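You operate a simulated robot arm through the tools that you are given. There is no shell and no other tool.

You are at the controls of a simulated robot arm. One attempt, no reset.

JOB
Issue the oldest screw box to the grey tray and shelve the newest one from the ledge.
Fine: oldest into the parts pocket, newest in the middle of the screw shelf; shut the gate again. Set down upright: what you pick out, screw box. Where these are worked on the way, their far stop is far enough and under half their travel is too little: shelf gate.

It is judged by the outcome, as a careful person would: the job done as asked, and still so three seconds after it is handed in. It fails if anything else is knocked over, pushed out of place, dropped, spilled or broken.

ROBOT AND FRAMES
A 7-joint arm with a two-finger parallel gripper, fixed in place. Base frame: the origin is on the floor under the middle of its stand, x ahead of it, y to its left, z up. Units: mm, rad, N and s.
It reaches about 1247 mm from its shoulder. Its first joint turns from -2.304 to 2.304 rad. Payload 3.91 kg.
The tool frame sits at the grasp point between the pads (the TCP): z along the fingers, y along the line on which they close. The tips reach 30 mm beyond it. The gripper opens to 110 mm. The fingers are 20 mm wide and 10 mm thick; the gripper's body (48 by 112 mm) begins 55 mm behind the TCP.
Orientation is that of the tool frame in the base frame, as a unit quaternion [x, y, z, w]. With the fingers straight down and closing along the base's y, the tool's x points along the base's -x, its y along +y and its z along -z.

CONTROLS
- The arm moves only by the tool jog_arm. Its argument "moves" is a list of rows, each an object (a shift or turn left out is 0, a gripper value left out holds the last) with "travel": the shift along the tool's x, y, z in m, a list of three; "rot": the turn, a rotation vector about the tool's x, y, z in rad, a list of three; "hand": the gripper command, from -1 (shut) to 1 (fully open), values between in proportion. In form: [{"travel": [dx, dy, dz], "rot": [wx, wy, wz], "hand": hand}, ...]. A call has 1 to 20 rows; each row shifts and turns the commanded pose from where the row before left it, along the tool's axes as they then stand. A row lasts 0.2 s, in which the tool goes at most 50 mm and 0.15 rad; a call with a longer step from one row to the next is refused whole, and so is a gripper value outside its range. Where a pose cannot be reached the arm comes as near as it can. A force on the tool above 40 N (or 10 N above the force at the start of the call, whichever is more), or a blocked arm, ends the call early, and 0.2 s more pass. The fingers move at their own pace (about 108 mm/s each) and stop on an object; they squeeze with about 41 N. The grip force told is the motor's: it shows also when the fingers shut on nothing. Time passes only in rows, and 0.2 s behind the last, so rows that do not move let the fingers close. The reply holds the time, the measured pose of the TCP, the force on the tool along the base axes, the opening and the grip force, in the units named above and with some noise, with the torque about the TCP (base axes, N m) and any sound that the robot's microphone picked up, and new pictures: "pictures" is both (left out), scene, wrist or none.
- Cameras (640 x 400 px; columns grow to the right, rows downward): "scene" is fixed at [399, -500.4, 1601.8]; the picture's right is [0.93, -0.37, 0.00], its down [-0.18, -0.46, -0.87] and it looks along [0.32, 0.81, -0.50] (base axes); focal length 326 px, centre (320, 200). "wrist" rides on the gripper at [72, 17, -103] in the tool frame; the picture's right is [-0.23, 0.97, 0.00], its down [-0.76, -0.18, -0.62] and it looks along [-0.61, -0.14, 0.78] (tool axes); focal length 222 px, centre (320, 200).
- point_at(camera, pixels): for up to 12 pixels [column, row] of the newest picture of that camera ("zoom" is the newest enlarged one), the place [x, y, z] in the base frame of the surface seen there, good to about 2 mm. The clock stands still meanwhile.
- close_up(camera, box): a new picture of the part [left, top, right, bottom] of that camera's present view, enlarged. The clock stands still meanwhile.
- hand_in(): hands the job in; it is judged then, once.

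Leave the gripper open and the arm clear of the work at the hand-in unless told otherwise.

The tools are called after "Request:" as a command line: name --argument value ..., lists and objects as JSON in quotes. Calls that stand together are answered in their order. jog_arm: Moves the arm, as the interface text tells. Its arguments: {"type":"object","properties":{"moves":{"type":"array","items":{"type":"object","properties":{"travel":{"type":"array","items":{"type":"number"}},"rot":{"type":"array","items":{"type":"number"}},"hand":{"type":"number"}}}},"pictures":{"type":"string","enum":["both","scene","wrist","none"]}},"required":["moves"]} The other tools are called the same way: point_at (camera, pixels) gives the place of the surface under pixels of a picture; close_up (camera, box) takes an enlarged picture of a part of a camera's view; hand_in () hands the job in.

At the start:

```text
time: 0.0
position: [522.5, 128.1, 1284.6]
tool_rot: [0.0, 1.0, 0.0, 0.0]
ft_force: [-0.3, -1.0, 1.1]
moment: [-0.03, 0.02, 0.01]
opening: 109.9
grip_force: 0.0
```

scene: 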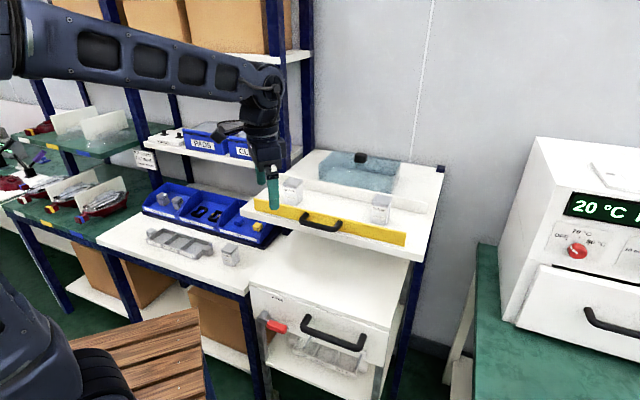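
wrist: 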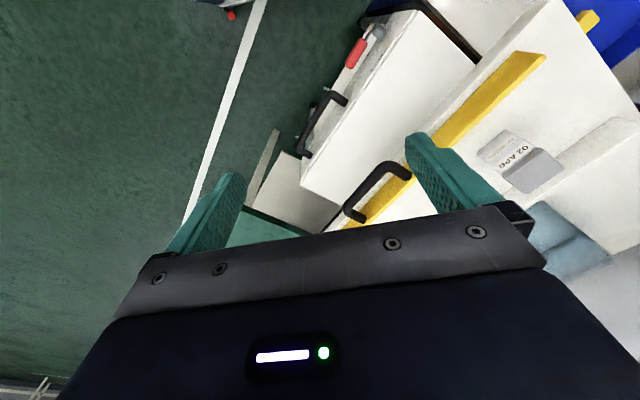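

I see a bench with a yellow gate with a black handle, two small boxes on the shelf, one small box on the ledge, and a grey tray. I'll zoom in on these first.

Request:
close_up --camera "scene" --box '[230, 130, 450, 268]'

Request:
close_up --camera "scene" --box '[90, 180, 290, 305]'

Request:
close_up --camera "scene" --box '[230, 240, 430, 400]'

Request:
close_up --camera "wrist" --box '[420, 60, 640, 200]'

```text
2.90 times, centred on (340, 199) of scene
```

zoom: 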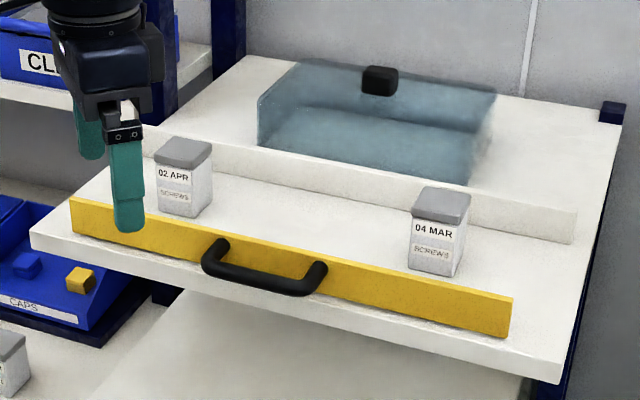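

```text
3.20 times, centred on (190, 242) of scene
```

zoom: 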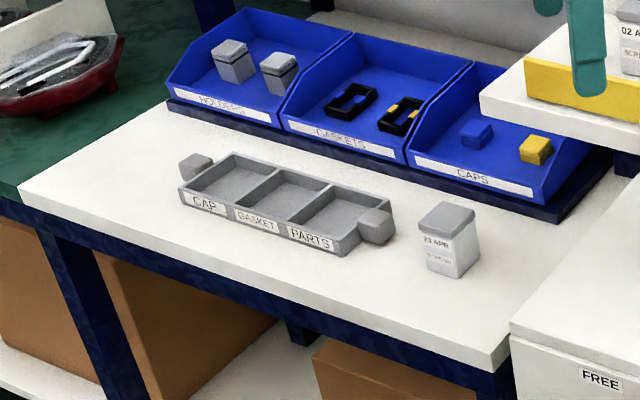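

```text
2.50 times, centred on (330, 320) of scene
```

zoom: 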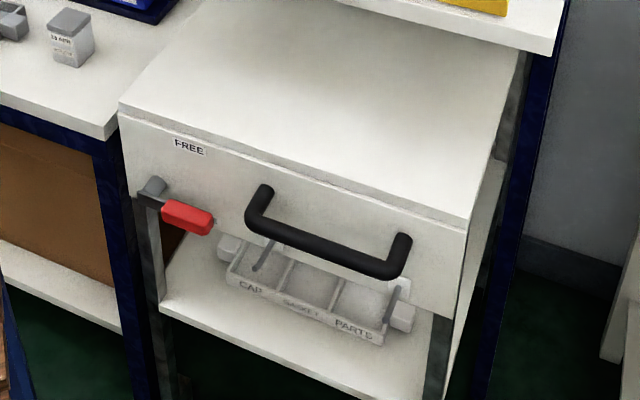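

```text
2.86 times, centred on (530, 130) of wrist
```

zoom: 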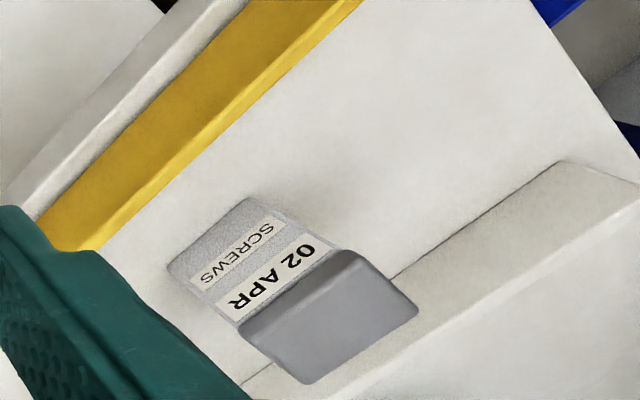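

Next I measure the geometry of the shelf, gate, boxes and tray. I can read labels 02 APR (left on the shelf), 04 MAR (right on the shelf) and 23 or 13 APR (bench).

Request:
point_at --camera "scene" --pixels '[[293, 183], [291, 198], [381, 200], [380, 215], [256, 202], [404, 240], [303, 215], [321, 228], [340, 228], [360, 157], [330, 190], [345, 212]]'

Request:
point_at --camera "scene" --pixels '[[230, 247], [231, 258], [151, 231], [211, 247], [195, 243], [193, 250], [240, 292], [99, 240], [295, 150], [440, 168], [423, 262], [240, 210]]'

Request:
close_up --camera "scene" --box '[205, 230, 255, 275]'

Request:
close_up --camera "scene" --box '[300, 140, 430, 220]'

Request:
close_up --camera "scene" --box '[0, 80, 200, 240]'

```text
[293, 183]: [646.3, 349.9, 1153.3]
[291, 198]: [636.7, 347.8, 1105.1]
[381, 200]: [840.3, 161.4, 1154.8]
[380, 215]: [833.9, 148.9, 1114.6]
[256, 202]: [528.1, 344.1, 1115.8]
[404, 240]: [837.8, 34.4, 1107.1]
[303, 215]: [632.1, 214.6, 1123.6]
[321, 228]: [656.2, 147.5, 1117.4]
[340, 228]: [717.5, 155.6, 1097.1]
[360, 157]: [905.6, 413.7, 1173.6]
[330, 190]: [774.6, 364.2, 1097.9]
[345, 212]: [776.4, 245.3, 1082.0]
```

```text
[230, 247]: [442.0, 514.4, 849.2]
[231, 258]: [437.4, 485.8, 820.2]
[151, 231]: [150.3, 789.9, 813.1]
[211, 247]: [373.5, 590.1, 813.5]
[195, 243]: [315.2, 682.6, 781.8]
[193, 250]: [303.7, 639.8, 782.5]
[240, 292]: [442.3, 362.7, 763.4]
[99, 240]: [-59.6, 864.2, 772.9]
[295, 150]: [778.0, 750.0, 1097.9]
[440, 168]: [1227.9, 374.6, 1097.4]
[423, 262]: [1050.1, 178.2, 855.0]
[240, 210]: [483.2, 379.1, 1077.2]
```

```text
8.89 times, centred on (230, 252) of scene
```

zoom: 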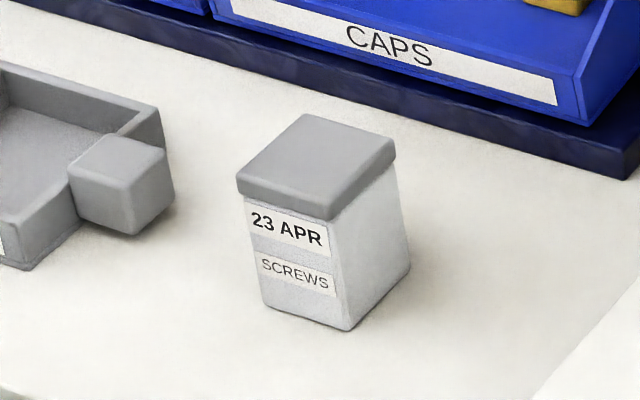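

```text
4.92 times, centred on (365, 180) of scene
```

zoom: 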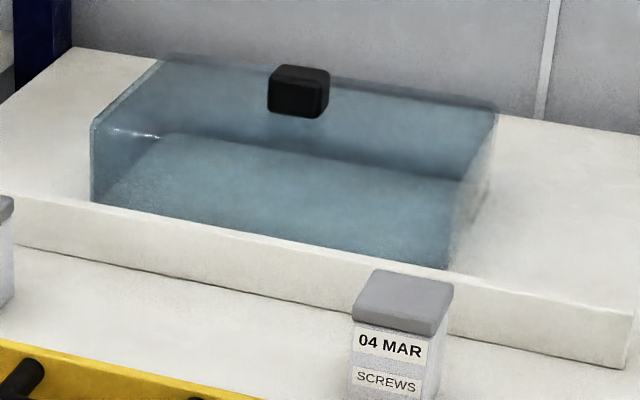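

```text
2.50 times, centred on (100, 160) of scene
```

zoom: 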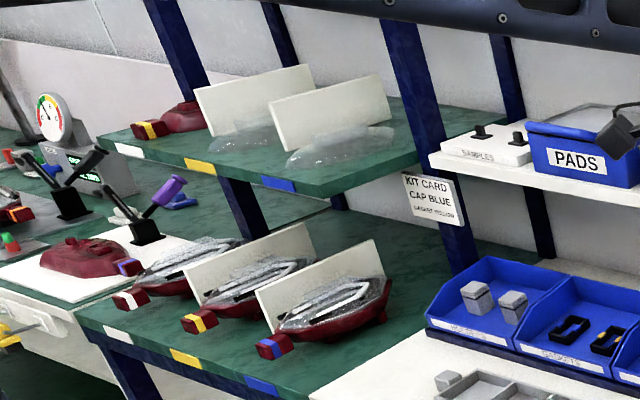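

The bench label reads 23 APR, so it is the newest, and 04 MAR is the oldest. Now I zoom on the gate and handle to measure them.

Request:
close_up --camera "scene" --box '[245, 165, 425, 277]'

```text
3.56 times, centred on (335, 221) of scene
```

zoom: 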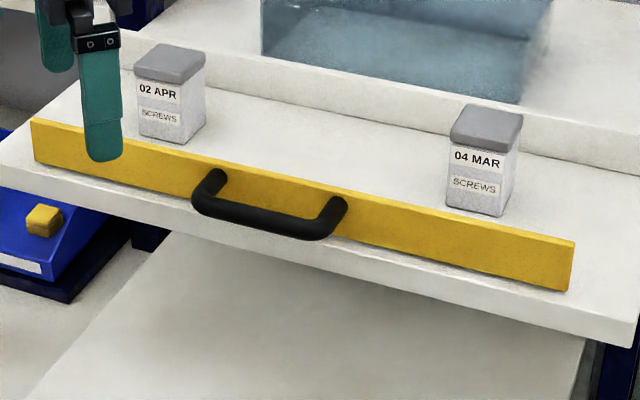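

Request:
point_at --camera "zoom" --pixels '[[34, 122], [36, 158], [574, 242], [568, 288], [210, 215], [300, 233], [213, 178], [342, 205], [270, 220], [400, 212], [330, 140], [400, 88]]'

Request:
point_at --camera "zoom" --pixels '[[490, 127], [456, 133], [508, 146], [523, 118], [475, 106], [170, 62], [137, 71], [187, 80], [203, 54], [158, 45], [480, 203], [500, 260]]'

Request:
point_at --camera "zoom" --pixels '[[8, 140], [4, 165], [632, 330], [620, 310], [400, 70], [400, 100], [600, 250], [325, 168], [320, 190], [250, 120], [400, 290], [100, 105]]'

```text
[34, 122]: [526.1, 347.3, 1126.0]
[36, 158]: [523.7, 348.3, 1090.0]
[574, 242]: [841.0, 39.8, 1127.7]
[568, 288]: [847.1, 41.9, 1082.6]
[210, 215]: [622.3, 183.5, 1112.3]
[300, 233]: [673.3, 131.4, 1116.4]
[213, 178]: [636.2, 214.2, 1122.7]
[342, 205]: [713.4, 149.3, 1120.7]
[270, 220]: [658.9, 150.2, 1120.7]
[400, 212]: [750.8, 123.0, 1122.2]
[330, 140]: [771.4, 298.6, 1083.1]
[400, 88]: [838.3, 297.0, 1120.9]
```

```text
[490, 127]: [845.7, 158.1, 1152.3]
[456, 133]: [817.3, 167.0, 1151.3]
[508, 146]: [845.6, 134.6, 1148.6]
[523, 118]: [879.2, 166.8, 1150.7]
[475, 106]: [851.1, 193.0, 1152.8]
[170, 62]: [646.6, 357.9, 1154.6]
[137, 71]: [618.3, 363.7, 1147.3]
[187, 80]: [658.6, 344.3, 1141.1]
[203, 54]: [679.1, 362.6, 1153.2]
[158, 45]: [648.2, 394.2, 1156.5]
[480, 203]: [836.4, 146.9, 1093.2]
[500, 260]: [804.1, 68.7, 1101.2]
```

```text
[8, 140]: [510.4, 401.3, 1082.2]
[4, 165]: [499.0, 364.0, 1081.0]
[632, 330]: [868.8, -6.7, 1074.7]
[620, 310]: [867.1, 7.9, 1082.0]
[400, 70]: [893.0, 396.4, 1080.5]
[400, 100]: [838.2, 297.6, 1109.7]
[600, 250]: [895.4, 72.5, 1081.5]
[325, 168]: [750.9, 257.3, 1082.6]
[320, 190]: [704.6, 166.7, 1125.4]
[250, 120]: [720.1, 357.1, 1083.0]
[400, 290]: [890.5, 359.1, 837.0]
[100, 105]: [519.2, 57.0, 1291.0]
```

Shelf axes run at 45° in the base frame: u = (x−y)/√2 along the shelf and v = (x+y)/√2 into it. The gate front is at v≈617–620 with u from 127 to 566. The handle bar is near u≈347, v≈572, z≈1115. The shelf floor is at z 1082 and its middle is about (751, 260). I'll turn the hand square to the shelf and look from the front.

Request:
jog_arm --moves '[{"rot": [0, 0, -0.131]}, {"rot": [0, 0, -0.131]}, {"rot": [0, 0, -0.131]}, {"rot": [0, 0, -0.131]}, {"rot": [0, 0, -0.131]}, {"rot": [0, 0, -0.1304]}, {"travel": [0, -0.035, 0]}, {"travel": [0, -0.033, 0]}]'

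```text
time: 1.8
position: [570.3, 81.0, 1282.8]
tool_rot: [-0.382, 0.924, 0.0, 0.0]
ft_force: [0.4, 0.8, -0.1]
moment: [-0.05, -0.06, -0.03]
opening: 110.0
grip_force: 0.0
```

scene: 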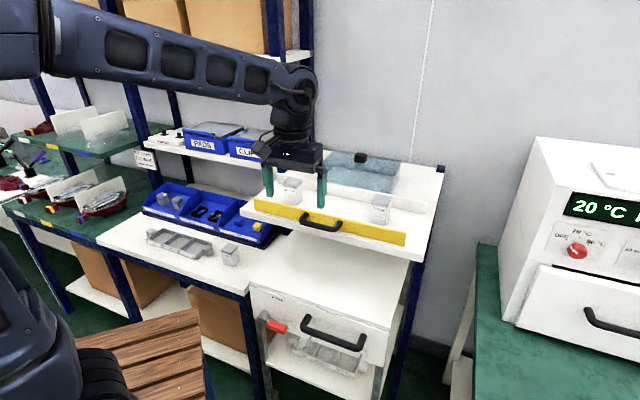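
wrist: 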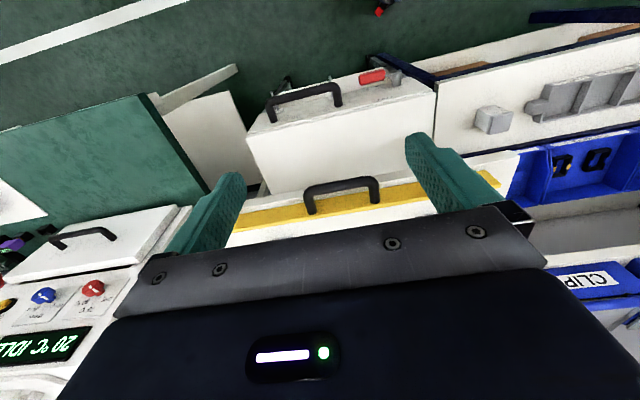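

The wrist view is upside down, with the gate at about (340,200). I'll zoom there for hints on how it moves.

Request:
close_up --camera "wrist" --box '[220, 120, 530, 250]'

Request:
close_up --camera "scene" --box '[235, 180, 335, 245]'

Request:
close_up --camera "scene" --box '[330, 200, 430, 265]'

```text
2.06 times, centred on (375, 185) of wrist
```

zoom: 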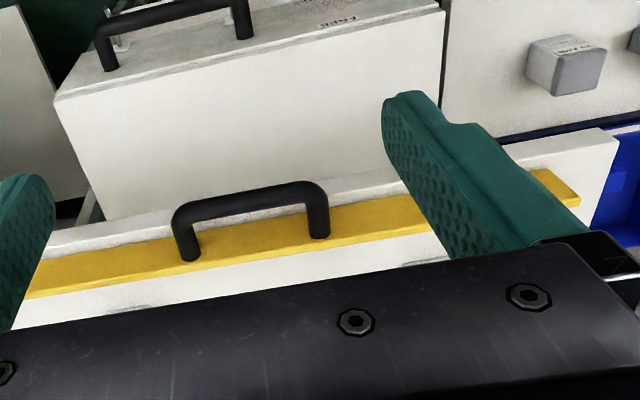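

```text
6.15 times, centred on (285, 212) of scene
```

zoom: 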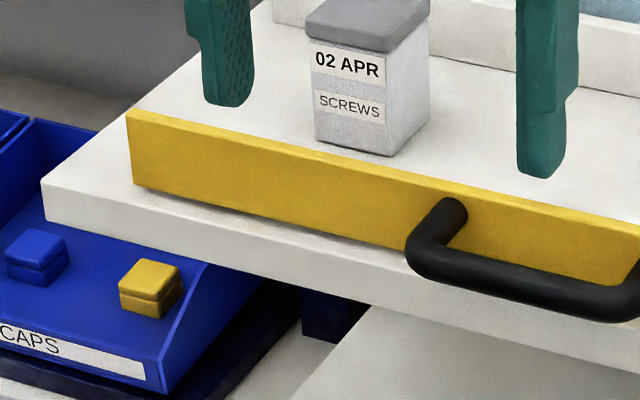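

```text
6.15 times, centred on (380, 232) of scene
```

zoom: 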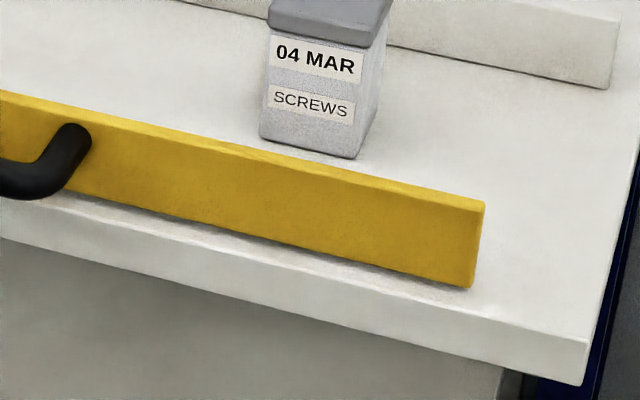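

No hinge or slot is visible, so I'll find the gate's motion by gentle feel. First I need the handle bar's exact place.

Request:
close_up --camera "scene" --box '[290, 200, 350, 240]'

```text
10.00 times, centred on (320, 220) of scene
```

zoom: 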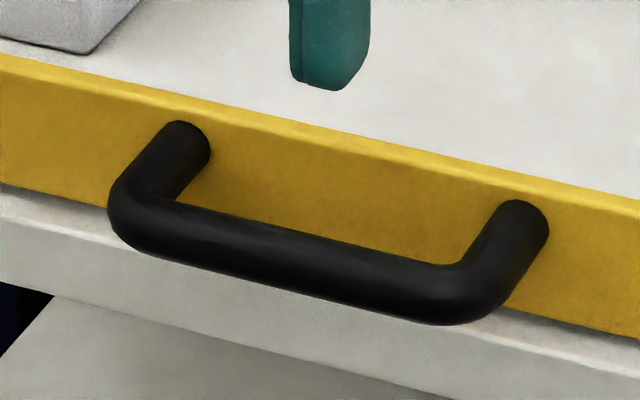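

Request:
point_at --camera "zoom" --pixels '[[300, 235], [295, 255], [290, 275], [305, 222], [120, 205], [485, 300], [190, 140], [530, 220], [200, 175], [520, 250], [300, 190], [310, 130]]'

Request:
point_at --camera "scene" --pixels '[[265, 207], [275, 211], [395, 236], [403, 235], [300, 210], [370, 229]]'

Request:
point_at --camera "wrist" --pixels '[[340, 184], [310, 188], [370, 182], [312, 205], [374, 195], [400, 196], [290, 215], [340, 205]]'

```text
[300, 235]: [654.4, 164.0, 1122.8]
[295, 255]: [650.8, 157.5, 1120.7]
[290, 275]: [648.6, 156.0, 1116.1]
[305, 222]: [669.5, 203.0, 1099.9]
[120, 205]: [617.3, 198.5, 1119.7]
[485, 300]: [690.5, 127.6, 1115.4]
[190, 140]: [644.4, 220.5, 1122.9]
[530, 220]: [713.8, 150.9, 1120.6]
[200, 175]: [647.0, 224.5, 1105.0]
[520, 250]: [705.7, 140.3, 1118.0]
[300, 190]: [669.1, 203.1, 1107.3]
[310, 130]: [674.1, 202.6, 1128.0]
```

```text
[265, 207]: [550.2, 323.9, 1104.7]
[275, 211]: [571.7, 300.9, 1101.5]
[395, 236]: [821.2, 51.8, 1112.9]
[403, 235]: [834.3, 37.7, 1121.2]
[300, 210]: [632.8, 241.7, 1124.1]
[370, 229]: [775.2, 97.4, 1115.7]
```

```text
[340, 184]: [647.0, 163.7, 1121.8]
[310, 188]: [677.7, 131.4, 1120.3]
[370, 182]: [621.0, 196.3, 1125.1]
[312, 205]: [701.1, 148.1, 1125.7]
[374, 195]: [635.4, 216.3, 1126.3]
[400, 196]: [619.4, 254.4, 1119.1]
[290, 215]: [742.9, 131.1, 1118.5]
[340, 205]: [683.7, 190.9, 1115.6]
```

The handle bar is about 20 mm thick. Its centre is near u=347, v=578, z≈1114, i.e. (654, 163), with about 29 mm clear between it and the gate. I'll turn the hand so the fingers close across the bar (along v), part them to about 40 mm and stop above the handle.

Request:
jog_arm --moves '[{"rot": [0, 0, 0.1309], "hand": -0.25}, {"rot": [0, 0, 0.1309]}, {"rot": [0, 0, 0.1309]}, {"rot": [0, 0, 0.1309]}, {"rot": [0, 0, 0.1309]}, {"rot": [0, 0, 0.1309]}, {"rot": [0, 0, 0.1309]}, {"rot": [0, 0, 0.1309]}, {"rot": [0, 0, 0.1309]}, {"rot": [0, 0, 0.1309]}, {"rot": [0, 0, 0.1309]}, {"rot": [0, 0, 0.1309]}, {"travel": [0, 0.04, 0]}, {"travel": [0, 0.04, 0]}, {"travel": [0, 0.0375, 0.02]}, {"travel": [0, 0, 0.04]}]'

```text
time: 5.2
position: [654.6, 164.6, 1225.8]
tool_rot: [0.383, 0.924, 0.0, 0.0]
ft_force: [-0.1, 0.3, 0.2]
moment: [-0.01, 0.01, 0.01]
opening: 41.4
grip_force: 0.1
```

scene: 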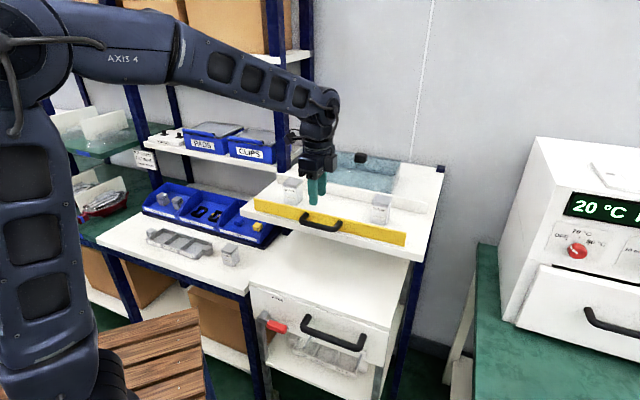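
wrist: 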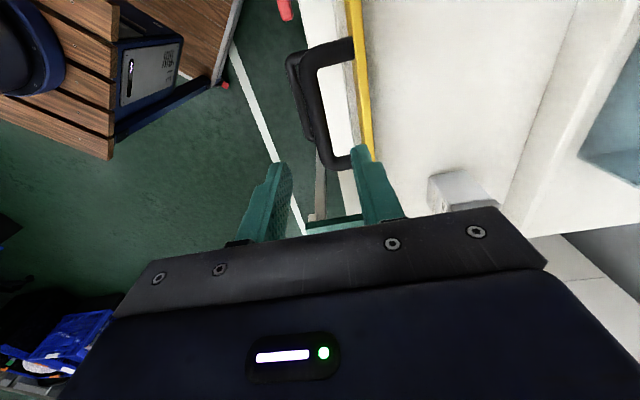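

The hand is above the handle. I check the bar and gate with the wrist camera before going down.

Request:
close_up --camera "wrist" --box '[250, 20, 450, 240]'

Request:
point_at --camera "wrist" --pixels '[[312, 90], [318, 115], [324, 140], [336, 160], [360, 80], [352, 40], [307, 55], [335, 46], [388, 80]]'

```text
1.82 times, centred on (350, 130) of wrist
```

zoom: 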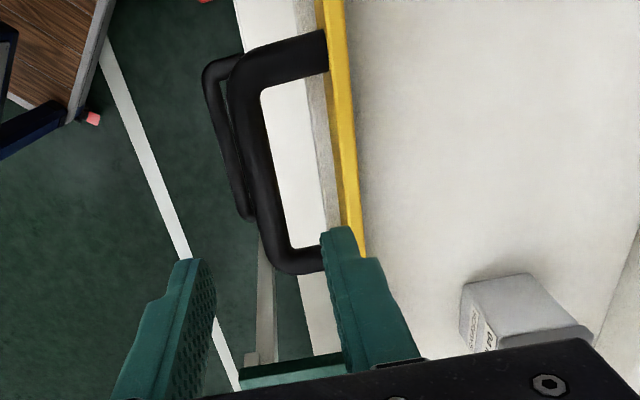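

```text
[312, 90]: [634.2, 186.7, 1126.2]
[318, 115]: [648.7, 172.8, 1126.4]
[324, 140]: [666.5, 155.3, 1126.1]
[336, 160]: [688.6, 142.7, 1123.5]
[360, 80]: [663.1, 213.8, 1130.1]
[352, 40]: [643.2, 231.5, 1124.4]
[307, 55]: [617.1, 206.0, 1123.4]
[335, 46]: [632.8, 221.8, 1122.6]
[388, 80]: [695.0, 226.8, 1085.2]
```

The bar top is at z 1126 and v≈580, straight under the hand. I descend 108 mm so the pads straddle it.

Request:
jog_arm --moves '[{"travel": [0, 0, 0.04]}, {"travel": [0, 0, 0.03]}, {"travel": [0, 0, 0.02]}, {"travel": [0, 0, 0.018]}, {}]'

```text
time: 6.4
position: [652.5, 163.7, 1116.0]
tool_rot: [0.383, 0.924, -0.001, 0.0]
ft_force: [-0.2, -0.3, 0.2]
moment: [0.0, 0.0, 0.0]
opening: 41.1
grip_force: 0.0
```

scene: 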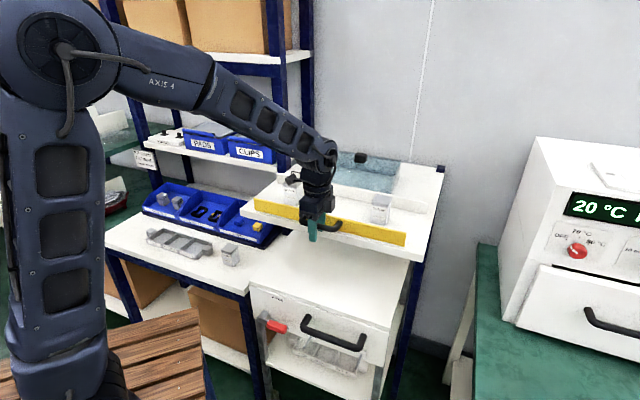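
wrist: 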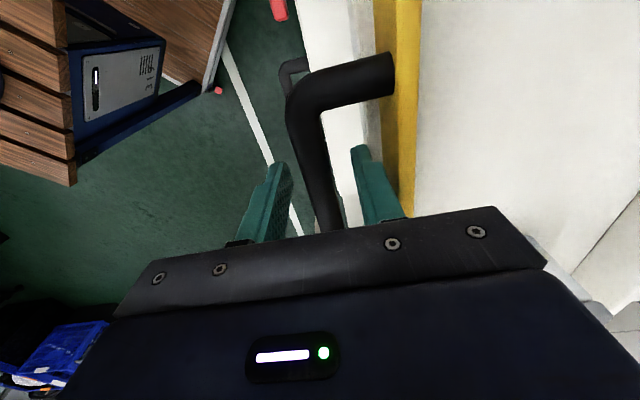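

The bar lies between the pads, with no contact so far. I shut the fingers on it.

Request:
jog_arm --moves '[{"hand": -1}, {"hand": -1}, {"hand": -1}]' --pictures "wrist"

```text
time: 7.2
position: [652.4, 164.7, 1116.2]
tool_rot: [0.382, 0.924, 0.0, 0.0]
ft_force: [2.2, 3.5, -4.4]
moment: [0.0, 0.09, -0.65]
opening: 15.9
grip_force: 45.4
```

wrist: 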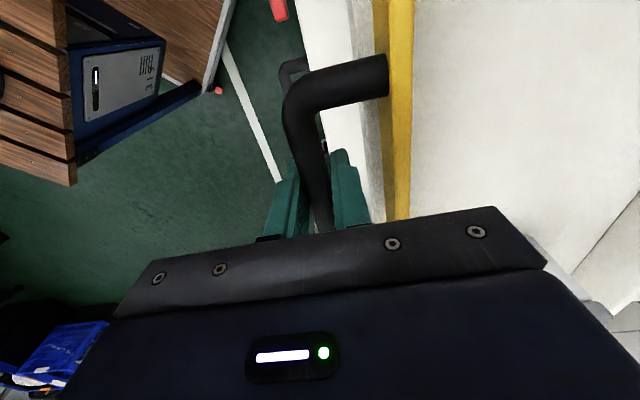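

The fingers hold the bar at 15.9 mm. I compare the gate's look now, in case it shifted a little.

Request:
close_up --camera "wrist" --box '[280, 0, 480, 220]'

Request:
close_up --camera "scene" --box '[240, 160, 440, 285]'

Request:
point_at --camera "wrist" --pixels '[[400, 30], [392, 30], [410, 30], [400, 100], [400, 160], [390, 100], [370, 100], [420, 100], [380, 70]]'

```text
1.82 times, centred on (380, 110) of wrist
```

zoom: 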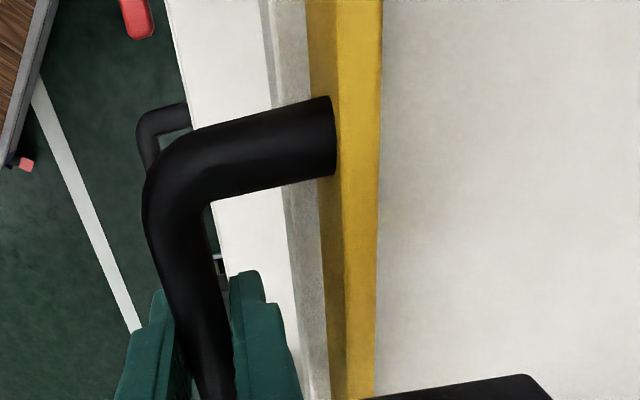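

```text
3.20 times, centred on (340, 222) of scene
```

zoom: 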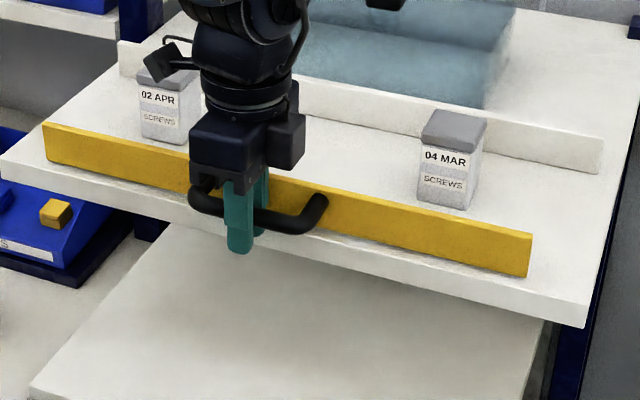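

```text
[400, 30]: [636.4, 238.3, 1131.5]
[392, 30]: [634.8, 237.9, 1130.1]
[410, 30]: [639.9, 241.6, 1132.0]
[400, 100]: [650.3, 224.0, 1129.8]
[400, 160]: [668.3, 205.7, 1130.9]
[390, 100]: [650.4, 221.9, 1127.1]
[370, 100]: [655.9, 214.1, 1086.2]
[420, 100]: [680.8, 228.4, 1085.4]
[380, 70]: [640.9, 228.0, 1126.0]
```

The gate looks still closed. I test its motion with small pulls, first 4 mm straight back toward me (−v).

Request:
jog_arm --moves '[{"travel": [0, -0.004, 0]}, {}]' --pictures "wrist"

```text
time: 7.7
position: [652.5, 162.8, 1116.2]
tool_rot: [0.382, 0.924, 0.001, 0.001]
ft_force: [16.0, 12.0, -16.6]
moment: [-0.24, -0.17, -0.7]
opening: 15.6
grip_force: 44.9
stopped in row 2: the force on the tool passed its limit at 45 N (the readings are from after the stop); the commanded pose is now the measured one
```

wrist: 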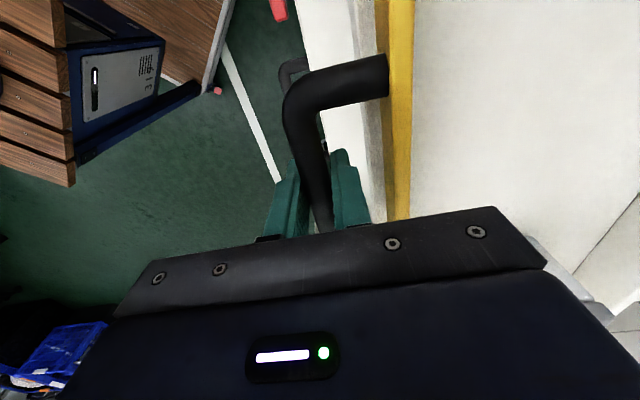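

A straight pull is blocked at 45 N. The bar pulls the tool downward (−16.6 N), so I try 3 mm down.

Request:
jog_arm --moves '[{"travel": [0, 0, 0.003]}, {}]' --pictures "wrist"

```text
time: 8.2
position: [650.6, 162.7, 1114.8]
tool_rot: [0.381, 0.925, 0.001, 0.0]
ft_force: [4.1, 3.5, 4.9]
moment: [0.27, -0.13, -0.66]
opening: 15.4
grip_force: 44.9
```

wrist: 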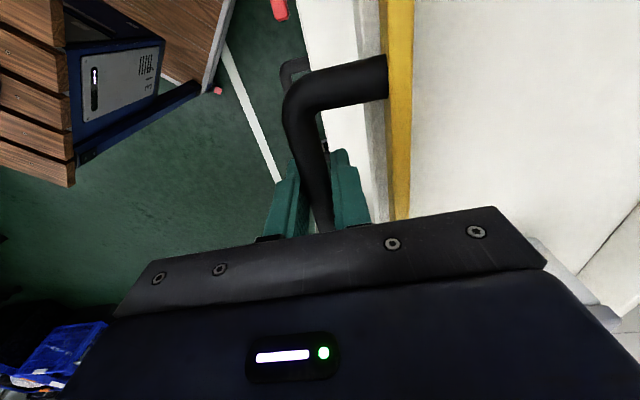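

The force dropped as it went down and toward me, which fits a bottom hinge with the gate folding down to the front. I try a small arc of 0.1 rad about a pivot near v≈620, z≈1085.

Request:
jog_arm --moves '[{"travel": [0, -0.0015, 0.0023], "rot": [-0.05, 0, 0]}, {"travel": [0, -0.0015, 0.0023], "rot": [-0.05, 0, 0]}, {}]'

```text
time: 9.1
position: [648.2, 159.2, 1107.6]
tool_rot: [0.382, 0.923, 0.047, 0.019]
ft_force: [2.2, -9.4, -0.4]
moment: [0.0, 0.12, -0.65]
opening: 15.5
grip_force: 44.6
```

scene: 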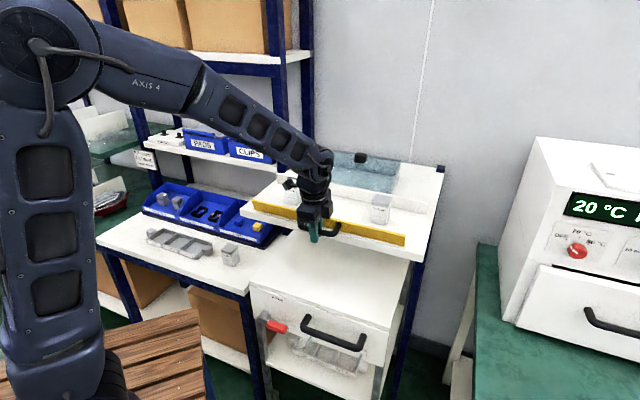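
wrist: 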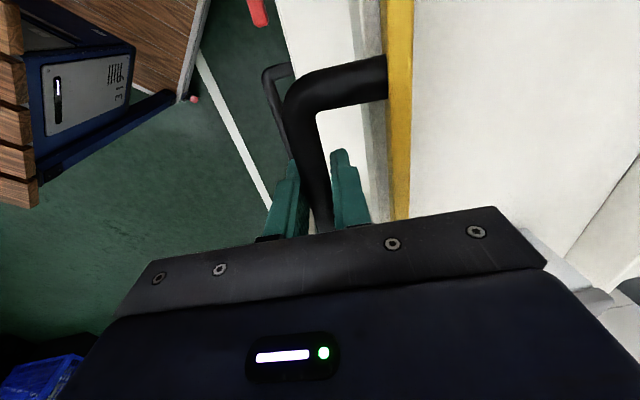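

Forces stay small, so the gate hinges at its lower edge. Folded down, my fingertips would come near the shelf plate's front edge. I'll slacken the grip slightly, with the bar still captured, back off 14 mm so the bar sits nearer the tips, and grip again.

Request:
jog_arm --moves '[{"hand": -0.58}, {"hand": -0.58}, {"travel": [0, 0, -0.007]}, {"travel": [0, 0, -0.007]}, {"hand": -1}, {"hand": -1}, {"hand": -1}]'

```text
time: 10.7
position: [646.2, 161.0, 1122.5]
tool_rot: [0.381, 0.923, 0.046, 0.019]
ft_force: [-5.9, -2.8, -1.9]
moment: [-0.05, 0.41, -0.72]
opening: 15.5
grip_force: 45.0
```

scene: 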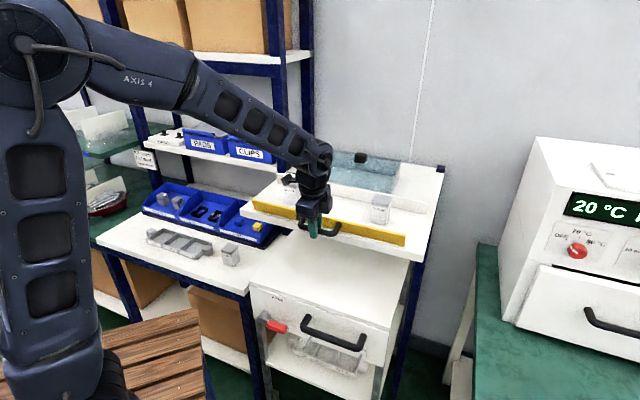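
wrist: 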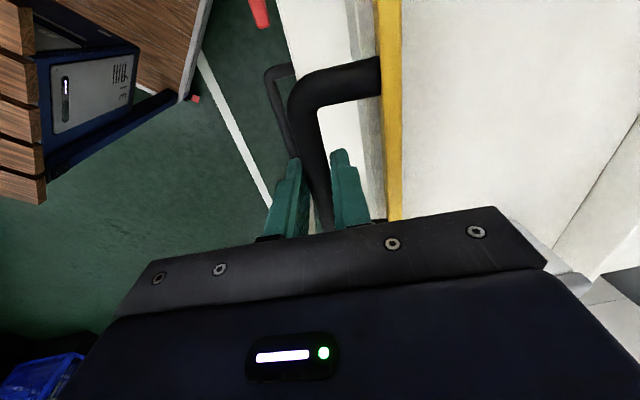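

Re-gripped. Now I follow the hinge arc: per 0.1 rad, about −4.0 mm in tool y and +4.5 mm in tool z. Four rows, then a check.

Request:
jog_arm --moves '[{"travel": [0, -0.002, 0.0023], "rot": [-0.05, 0, 0]}, {"travel": [0, -0.004, 0.0045], "rot": [-0.1, 0, 0]}, {"travel": [0, -0.004, 0.0045], "rot": [-0.1, 0, 0]}, {}]'

```text
time: 11.7
position: [641.8, 155.7, 1111.3]
tool_rot: [0.376, 0.91, 0.163, 0.068]
ft_force: [-10.1, 15.4, 1.1]
moment: [0.86, 0.54, -0.42]
opening: 15.9
grip_force: 45.4
```

scene: 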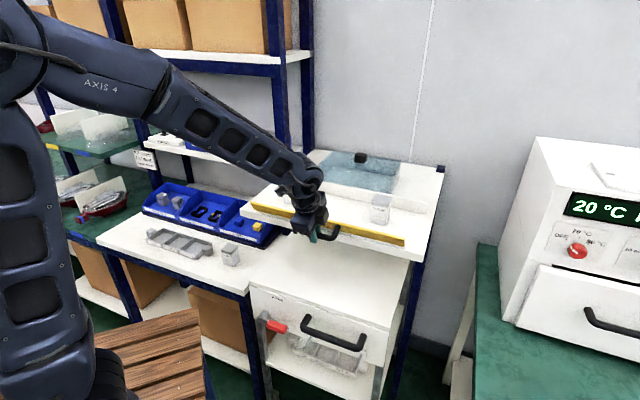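
wrist: 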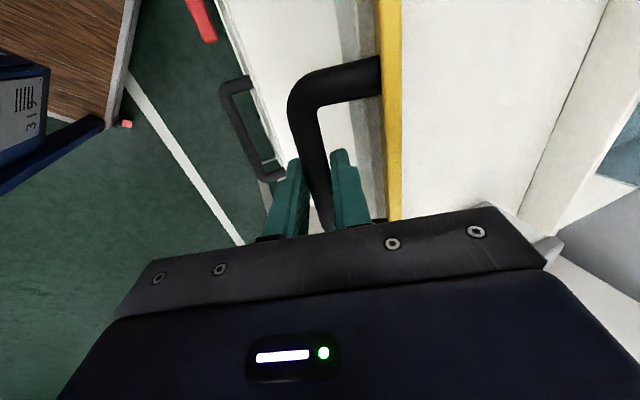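

The gate follows the tool (tilt about 0.36 rad) with low force. I continue the arc with a tiny sideways correction.

Request:
jog_arm --moves '[{"travel": [0.0005, -0.004, 0.0045], "rot": [-0.1, 0, 0]}, {"travel": [0.0005, -0.004, 0.0045], "rot": [-0.1, 0, 0]}, {"travel": [0, -0.004, 0.0045], "rot": [-0.1, 0, 0]}, {}]'

```text
time: 12.7
position: [638.7, 152.4, 1092.2]
tool_rot: [0.362, 0.875, 0.296, 0.123]
ft_force: [9.0, 17.8, 1.4]
moment: [0.67, 0.43, -0.34]
opening: 15.8
grip_force: 44.8
```

scene: 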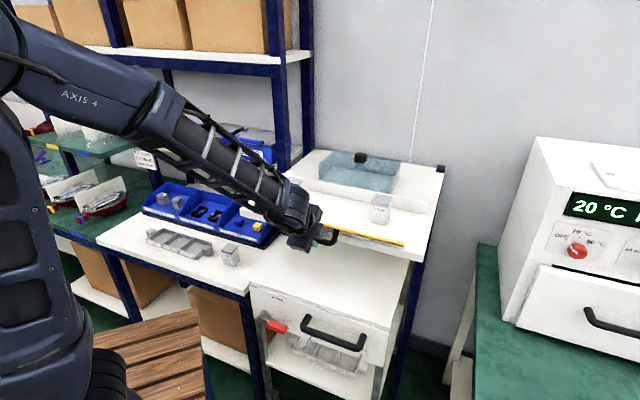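
wrist: 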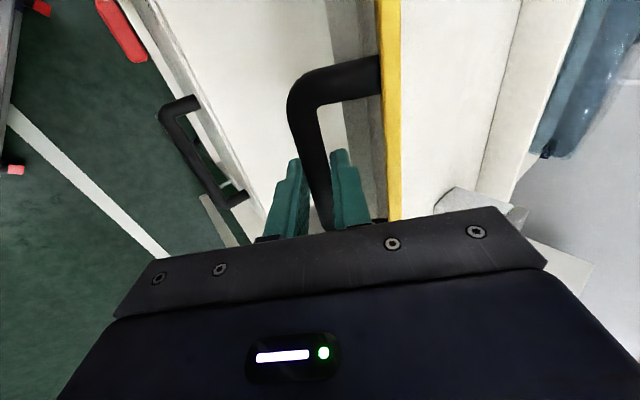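

Tilt is about 0.65 rad. There is a mild 19 N pull in +v, so I'm slightly too far back. I correct that and go on with the arc.

Request:
jog_arm --moves '[{"travel": [0, -0.0025, 0.0055], "rot": [-0.1, 0, 0]}, {"travel": [0, -0.0037, 0.0046], "rot": [-0.1, 0, 0]}, {"travel": [0, -0.0037, 0.0046], "rot": [-0.1, 0, 0]}, {}]'

```text
time: 13.7
position: [639.2, 152.4, 1073.3]
tool_rot: [0.34, 0.821, 0.423, 0.175]
ft_force: [5.4, -10.4, -4.6]
moment: [-0.06, 0.18, -0.93]
opening: 15.7
grip_force: 45.0
```

scene: 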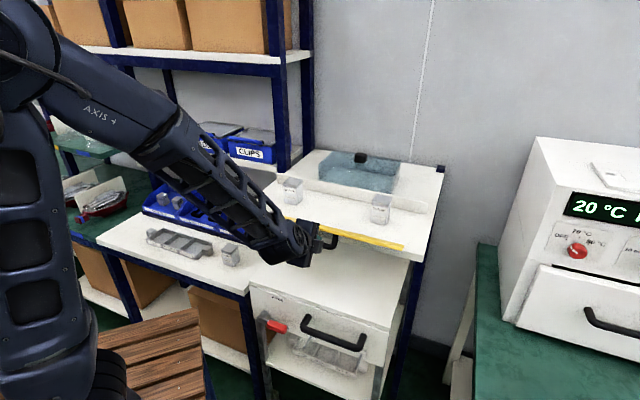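
wrist: 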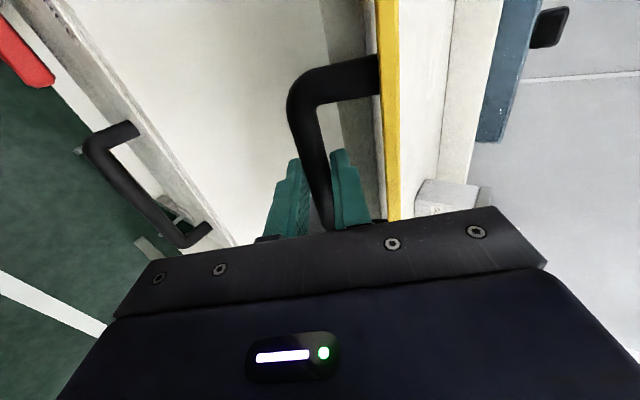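

Tilt is about 0.95 rad with low force. I continue.

Request:
jog_arm --moves '[{"travel": [0, -0.0037, 0.0046], "rot": [-0.1, 0, 0]}, {"travel": [0, -0.0037, 0.0046], "rot": [-0.1, 0, 0]}, {"travel": [0, -0.0037, 0.0046], "rot": [-0.1, 0, 0]}, {}]'

```text
time: 14.7
position: [645.0, 158.0, 1059.2]
tool_rot: [0.309, 0.749, 0.541, 0.224]
ft_force: [9.9, -13.7, -11.7]
moment: [-0.14, 0.45, -1.08]
opening: 15.7
grip_force: 45.3
```

scene: 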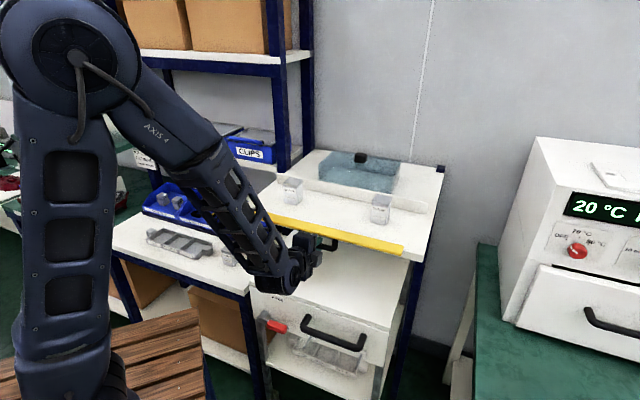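
wrist: 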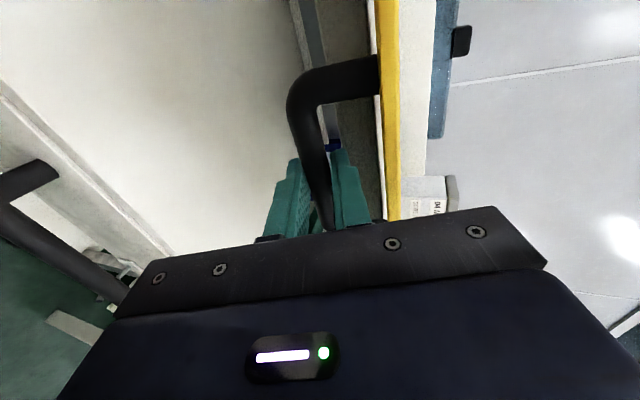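

Tilt is about 1.25 rad, close to horizontal. I continue in smaller bits toward the far stop.

Request:
jog_arm --moves '[{"travel": [-0.0005, -0.003, 0.005], "rot": [-0.1, 0, 0]}, {"travel": [0, -0.0037, 0.0046], "rot": [-0.1, 0, 0]}, {}]'

```text
time: 15.2
position: [650.2, 162.4, 1050.1]
tool_rot: [0.294, 0.71, 0.592, 0.241]
ft_force: [-0.3, -2.5, -0.1]
moment: [0.38, 0.3, -0.1]
opening: 15.6
grip_force: 45.2
out of reach, approached as far as the arm can: row 1
stopped in row 2: the force on the tool passed its limit at 45 N (the readings are from after the stop); the commanded pose is now the measured one
```

scene: 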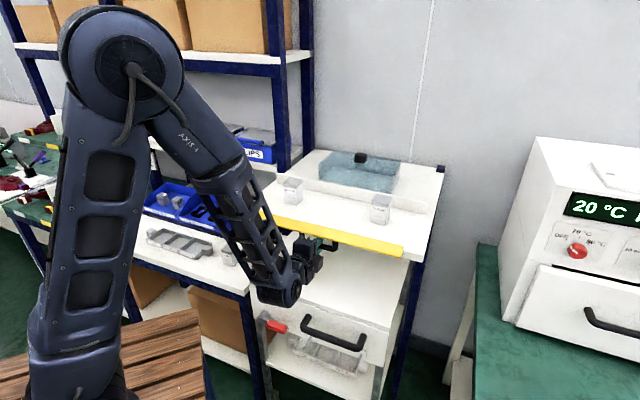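
wrist: 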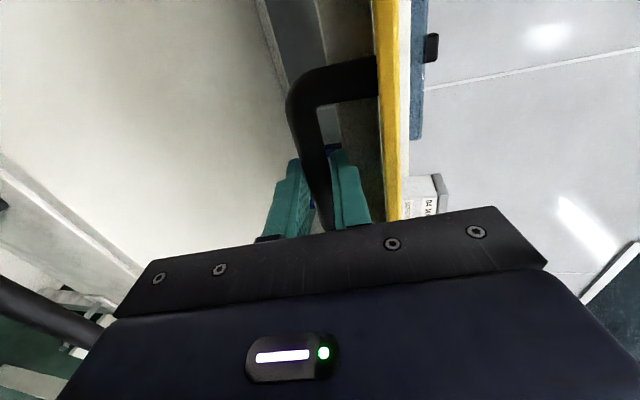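

The arm stopped on force near 1.39 rad (about 80°). The gate is far over, likely at or near its stop. I open the fingers to about 33 mm and back off along the tool axis.

Request:
jog_arm --moves '[{"hand": -0.4}, {"hand": -0.4}, {"travel": [0, 0, -0.02]}, {"travel": [0, 0, -0.03]}, {"travel": [0, 0, -0.03]}, {}]'

```text
time: 16.7
position: [655.1, 122.9, 1073.7]
tool_rot: [0.29, 0.712, 0.593, 0.238]
ft_force: [-4.7, 6.9, -0.4]
moment: [-0.08, -0.07, 0.26]
opening: 35.1
grip_force: 2.4
out of reach, approached as far as the arm can: row 3, 4, 5
stopped in row 6: the force on the tool passed its limit at 42 N (the readings are from after the stop); the commanded pose is now the measured one
```

scene: 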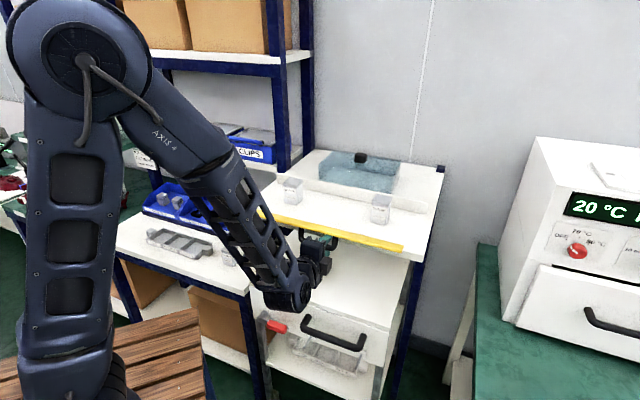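
wrist: 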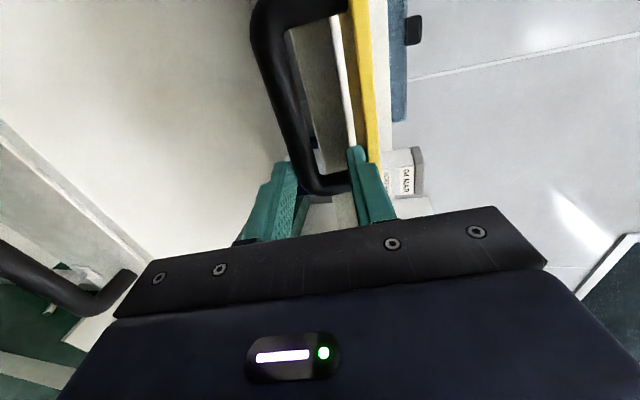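

The arm can't retract straight back in this posture, and the hand slid sideways and up a little. I look closely before moving on.

Request:
close_up --camera "wrist" --box '[220, 0, 440, 240]'

Request:
close_up --camera "scene" --box '[240, 190, 430, 310]'

Request:
point_at --camera "wrist" --pixels '[[270, 60], [285, 110], [300, 160], [325, 185], [364, 60], [372, 100], [360, 120], [300, 15], [350, 120]]'

Request:
point_at --camera "scene" --pixels '[[280, 223], [350, 240], [400, 247], [400, 252], [370, 243], [330, 233], [270, 215]]'

```text
1.67 times, centred on (330, 120) of wrist
```

zoom: 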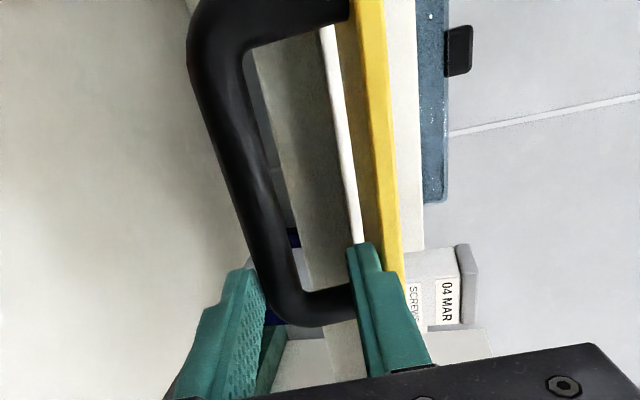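

```text
3.33 times, centred on (335, 250) of scene
```

zoom: 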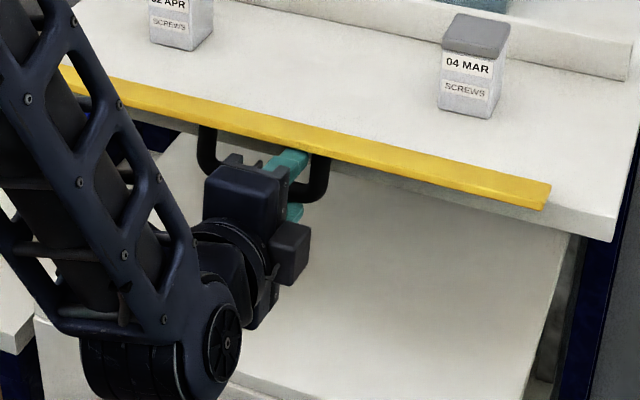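

```text
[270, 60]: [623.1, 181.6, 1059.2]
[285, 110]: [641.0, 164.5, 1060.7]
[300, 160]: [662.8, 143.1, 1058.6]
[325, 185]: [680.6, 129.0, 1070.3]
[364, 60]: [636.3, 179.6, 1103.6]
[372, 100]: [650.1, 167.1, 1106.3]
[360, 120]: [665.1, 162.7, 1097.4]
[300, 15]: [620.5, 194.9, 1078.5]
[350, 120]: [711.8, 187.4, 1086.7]
```

```text
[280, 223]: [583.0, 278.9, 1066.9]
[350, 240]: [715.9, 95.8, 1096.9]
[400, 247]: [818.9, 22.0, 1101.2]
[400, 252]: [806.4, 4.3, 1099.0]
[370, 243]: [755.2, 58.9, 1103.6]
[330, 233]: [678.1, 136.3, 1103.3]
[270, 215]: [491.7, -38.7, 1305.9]
```

The gate panel is lying almost flat (its upper face is at z≈1102 over v 575–595), so it is well open. The bar is just at the fingertips. I'll tilt the fingers downward again around the TCP while shifting sideways off the handle's right leg.

Request:
jog_arm --moves '[{"travel": [0.007, -0.004, 0], "rot": [0.05, 0, 0]}, {"travel": [0.007, 0, 0], "rot": [0.1, 0, 0]}, {"rot": [0.1, 0, 0]}, {"rot": [0.1, 0, 0]}, {}]'

```text
time: 17.9
position: [645.3, 131.0, 1069.1]
tool_rot: [0.328, 0.805, 0.459, 0.186]
ft_force: [-0.7, 0.0, 1.3]
moment: [0.0, 0.02, -0.04]
opening: 33.1
grip_force: 0.2
```

scene: 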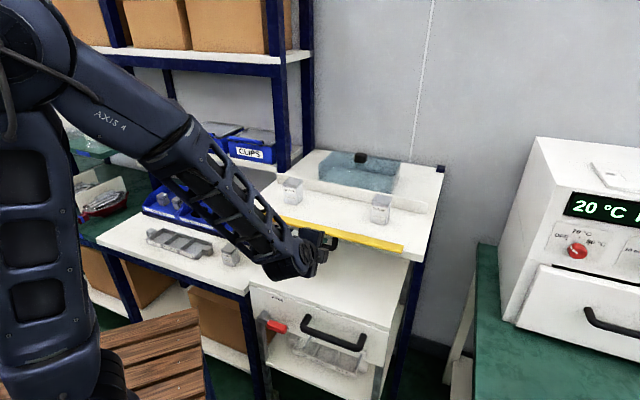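
wrist: 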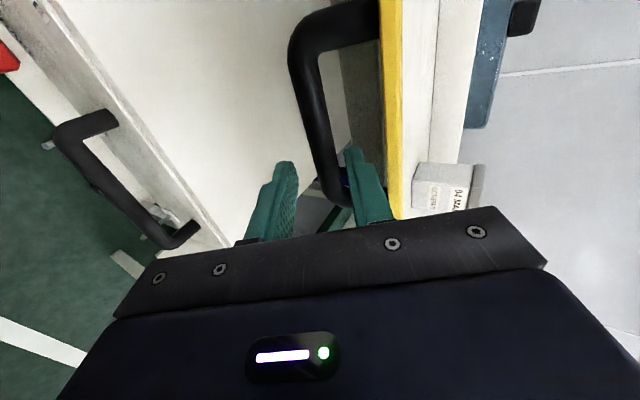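

The fingers are free (about 0 N). I withdraw along the tool axis, then turn upright as I rise.

Request:
jog_arm --moves '[{"travel": [0, 0, -0.012]}, {"travel": [0, 0, -0.012]}, {}]'

```text
time: 18.7
position: [629.6, 116.6, 1081.5]
tool_rot: [0.328, 0.804, 0.461, 0.185]
ft_force: [0.9, -0.7, -0.2]
moment: [0.01, -0.02, 0.03]
opening: 33.0
grip_force: 0.0
```

scene: 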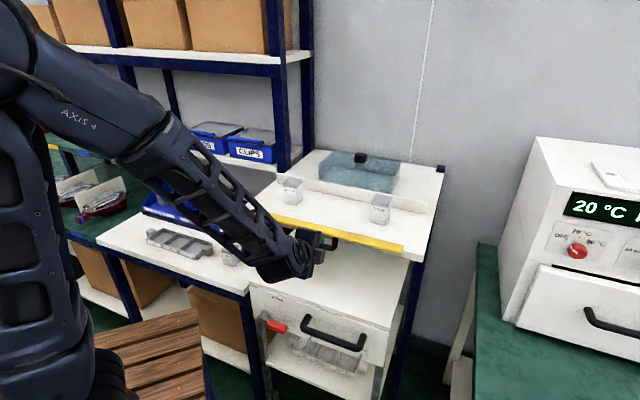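
wrist: 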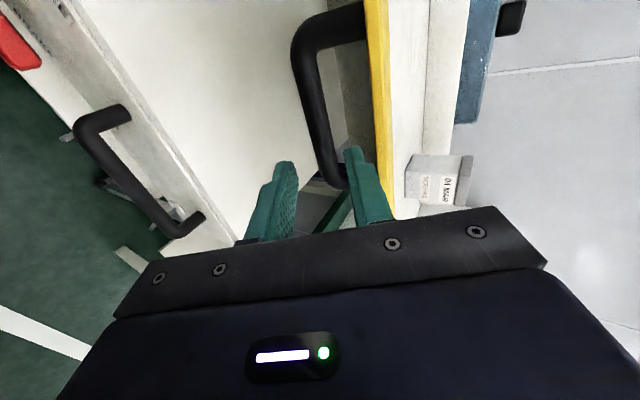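

I am clear of the handle, so I turn upright while rising.

Request:
jog_arm --moves '[{"rot": [0.1, 0, 0], "travel": [0, 0, -0.01]}, {"rot": [0.1, 0, 0], "travel": [0, 0, -0.01]}, {"rot": [0.1, 0, 0], "travel": [0, 0, -0.01]}, {"rot": [0.1, 0, 0], "travel": [0, 0, -0.02]}, {"rot": [0.1, 0, 0], "travel": [0, 0, -0.02]}, {"rot": [0.1, 0, 0], "travel": [0, 0, -0.02]}, {"rot": [0.1, 0, 0], "travel": [0, 0, -0.02]}, {"rot": [0.12, 0, 0], "travel": [0, 0, -0.02]}, {"rot": [0.12, 0, 0], "travel": [0, 0, -0.02]}, {"rot": [0.096, 0, 0], "travel": [0, 0, -0.02]}, {"hand": 1}, {}]'

```text
time: 21.3
position: [574.8, 57.9, 1221.5]
tool_rot: [0.376, 0.927, 0.001, -0.002]
ft_force: [-0.7, -0.7, -0.6]
moment: [-0.01, 0.0, 0.0]
opening: 109.9
grip_force: 0.1
```

scene: 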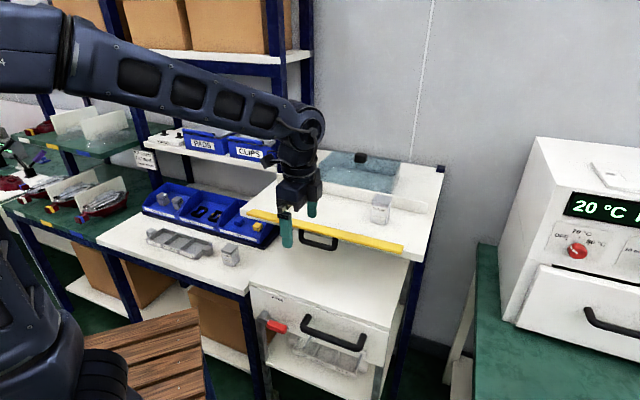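
wrist: 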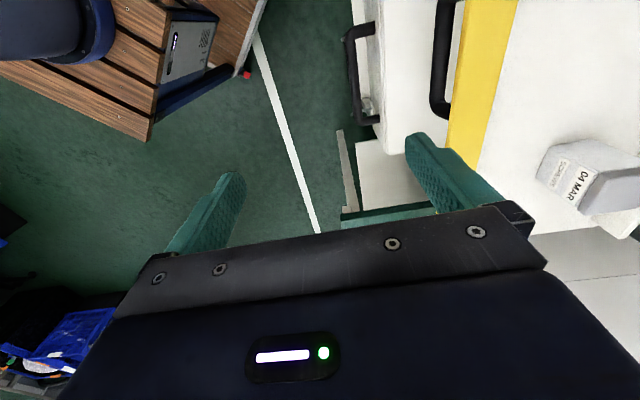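

The gate lies open by itself. I zoom in to check its angle and measure the 04 MAR box precisely.

Request:
close_up --camera "scene" --box '[240, 180, 440, 305]'

```text
3.20 times, centred on (340, 242) of scene
```

zoom: 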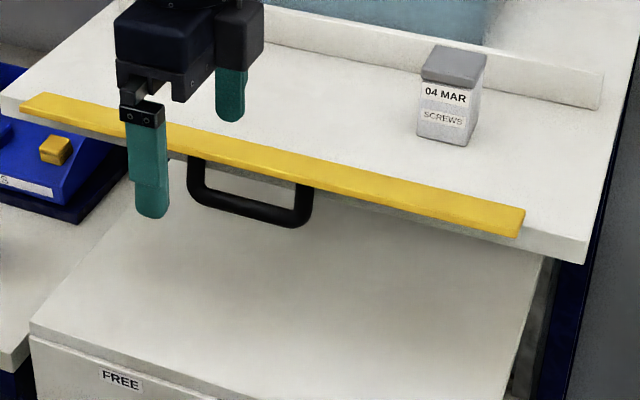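

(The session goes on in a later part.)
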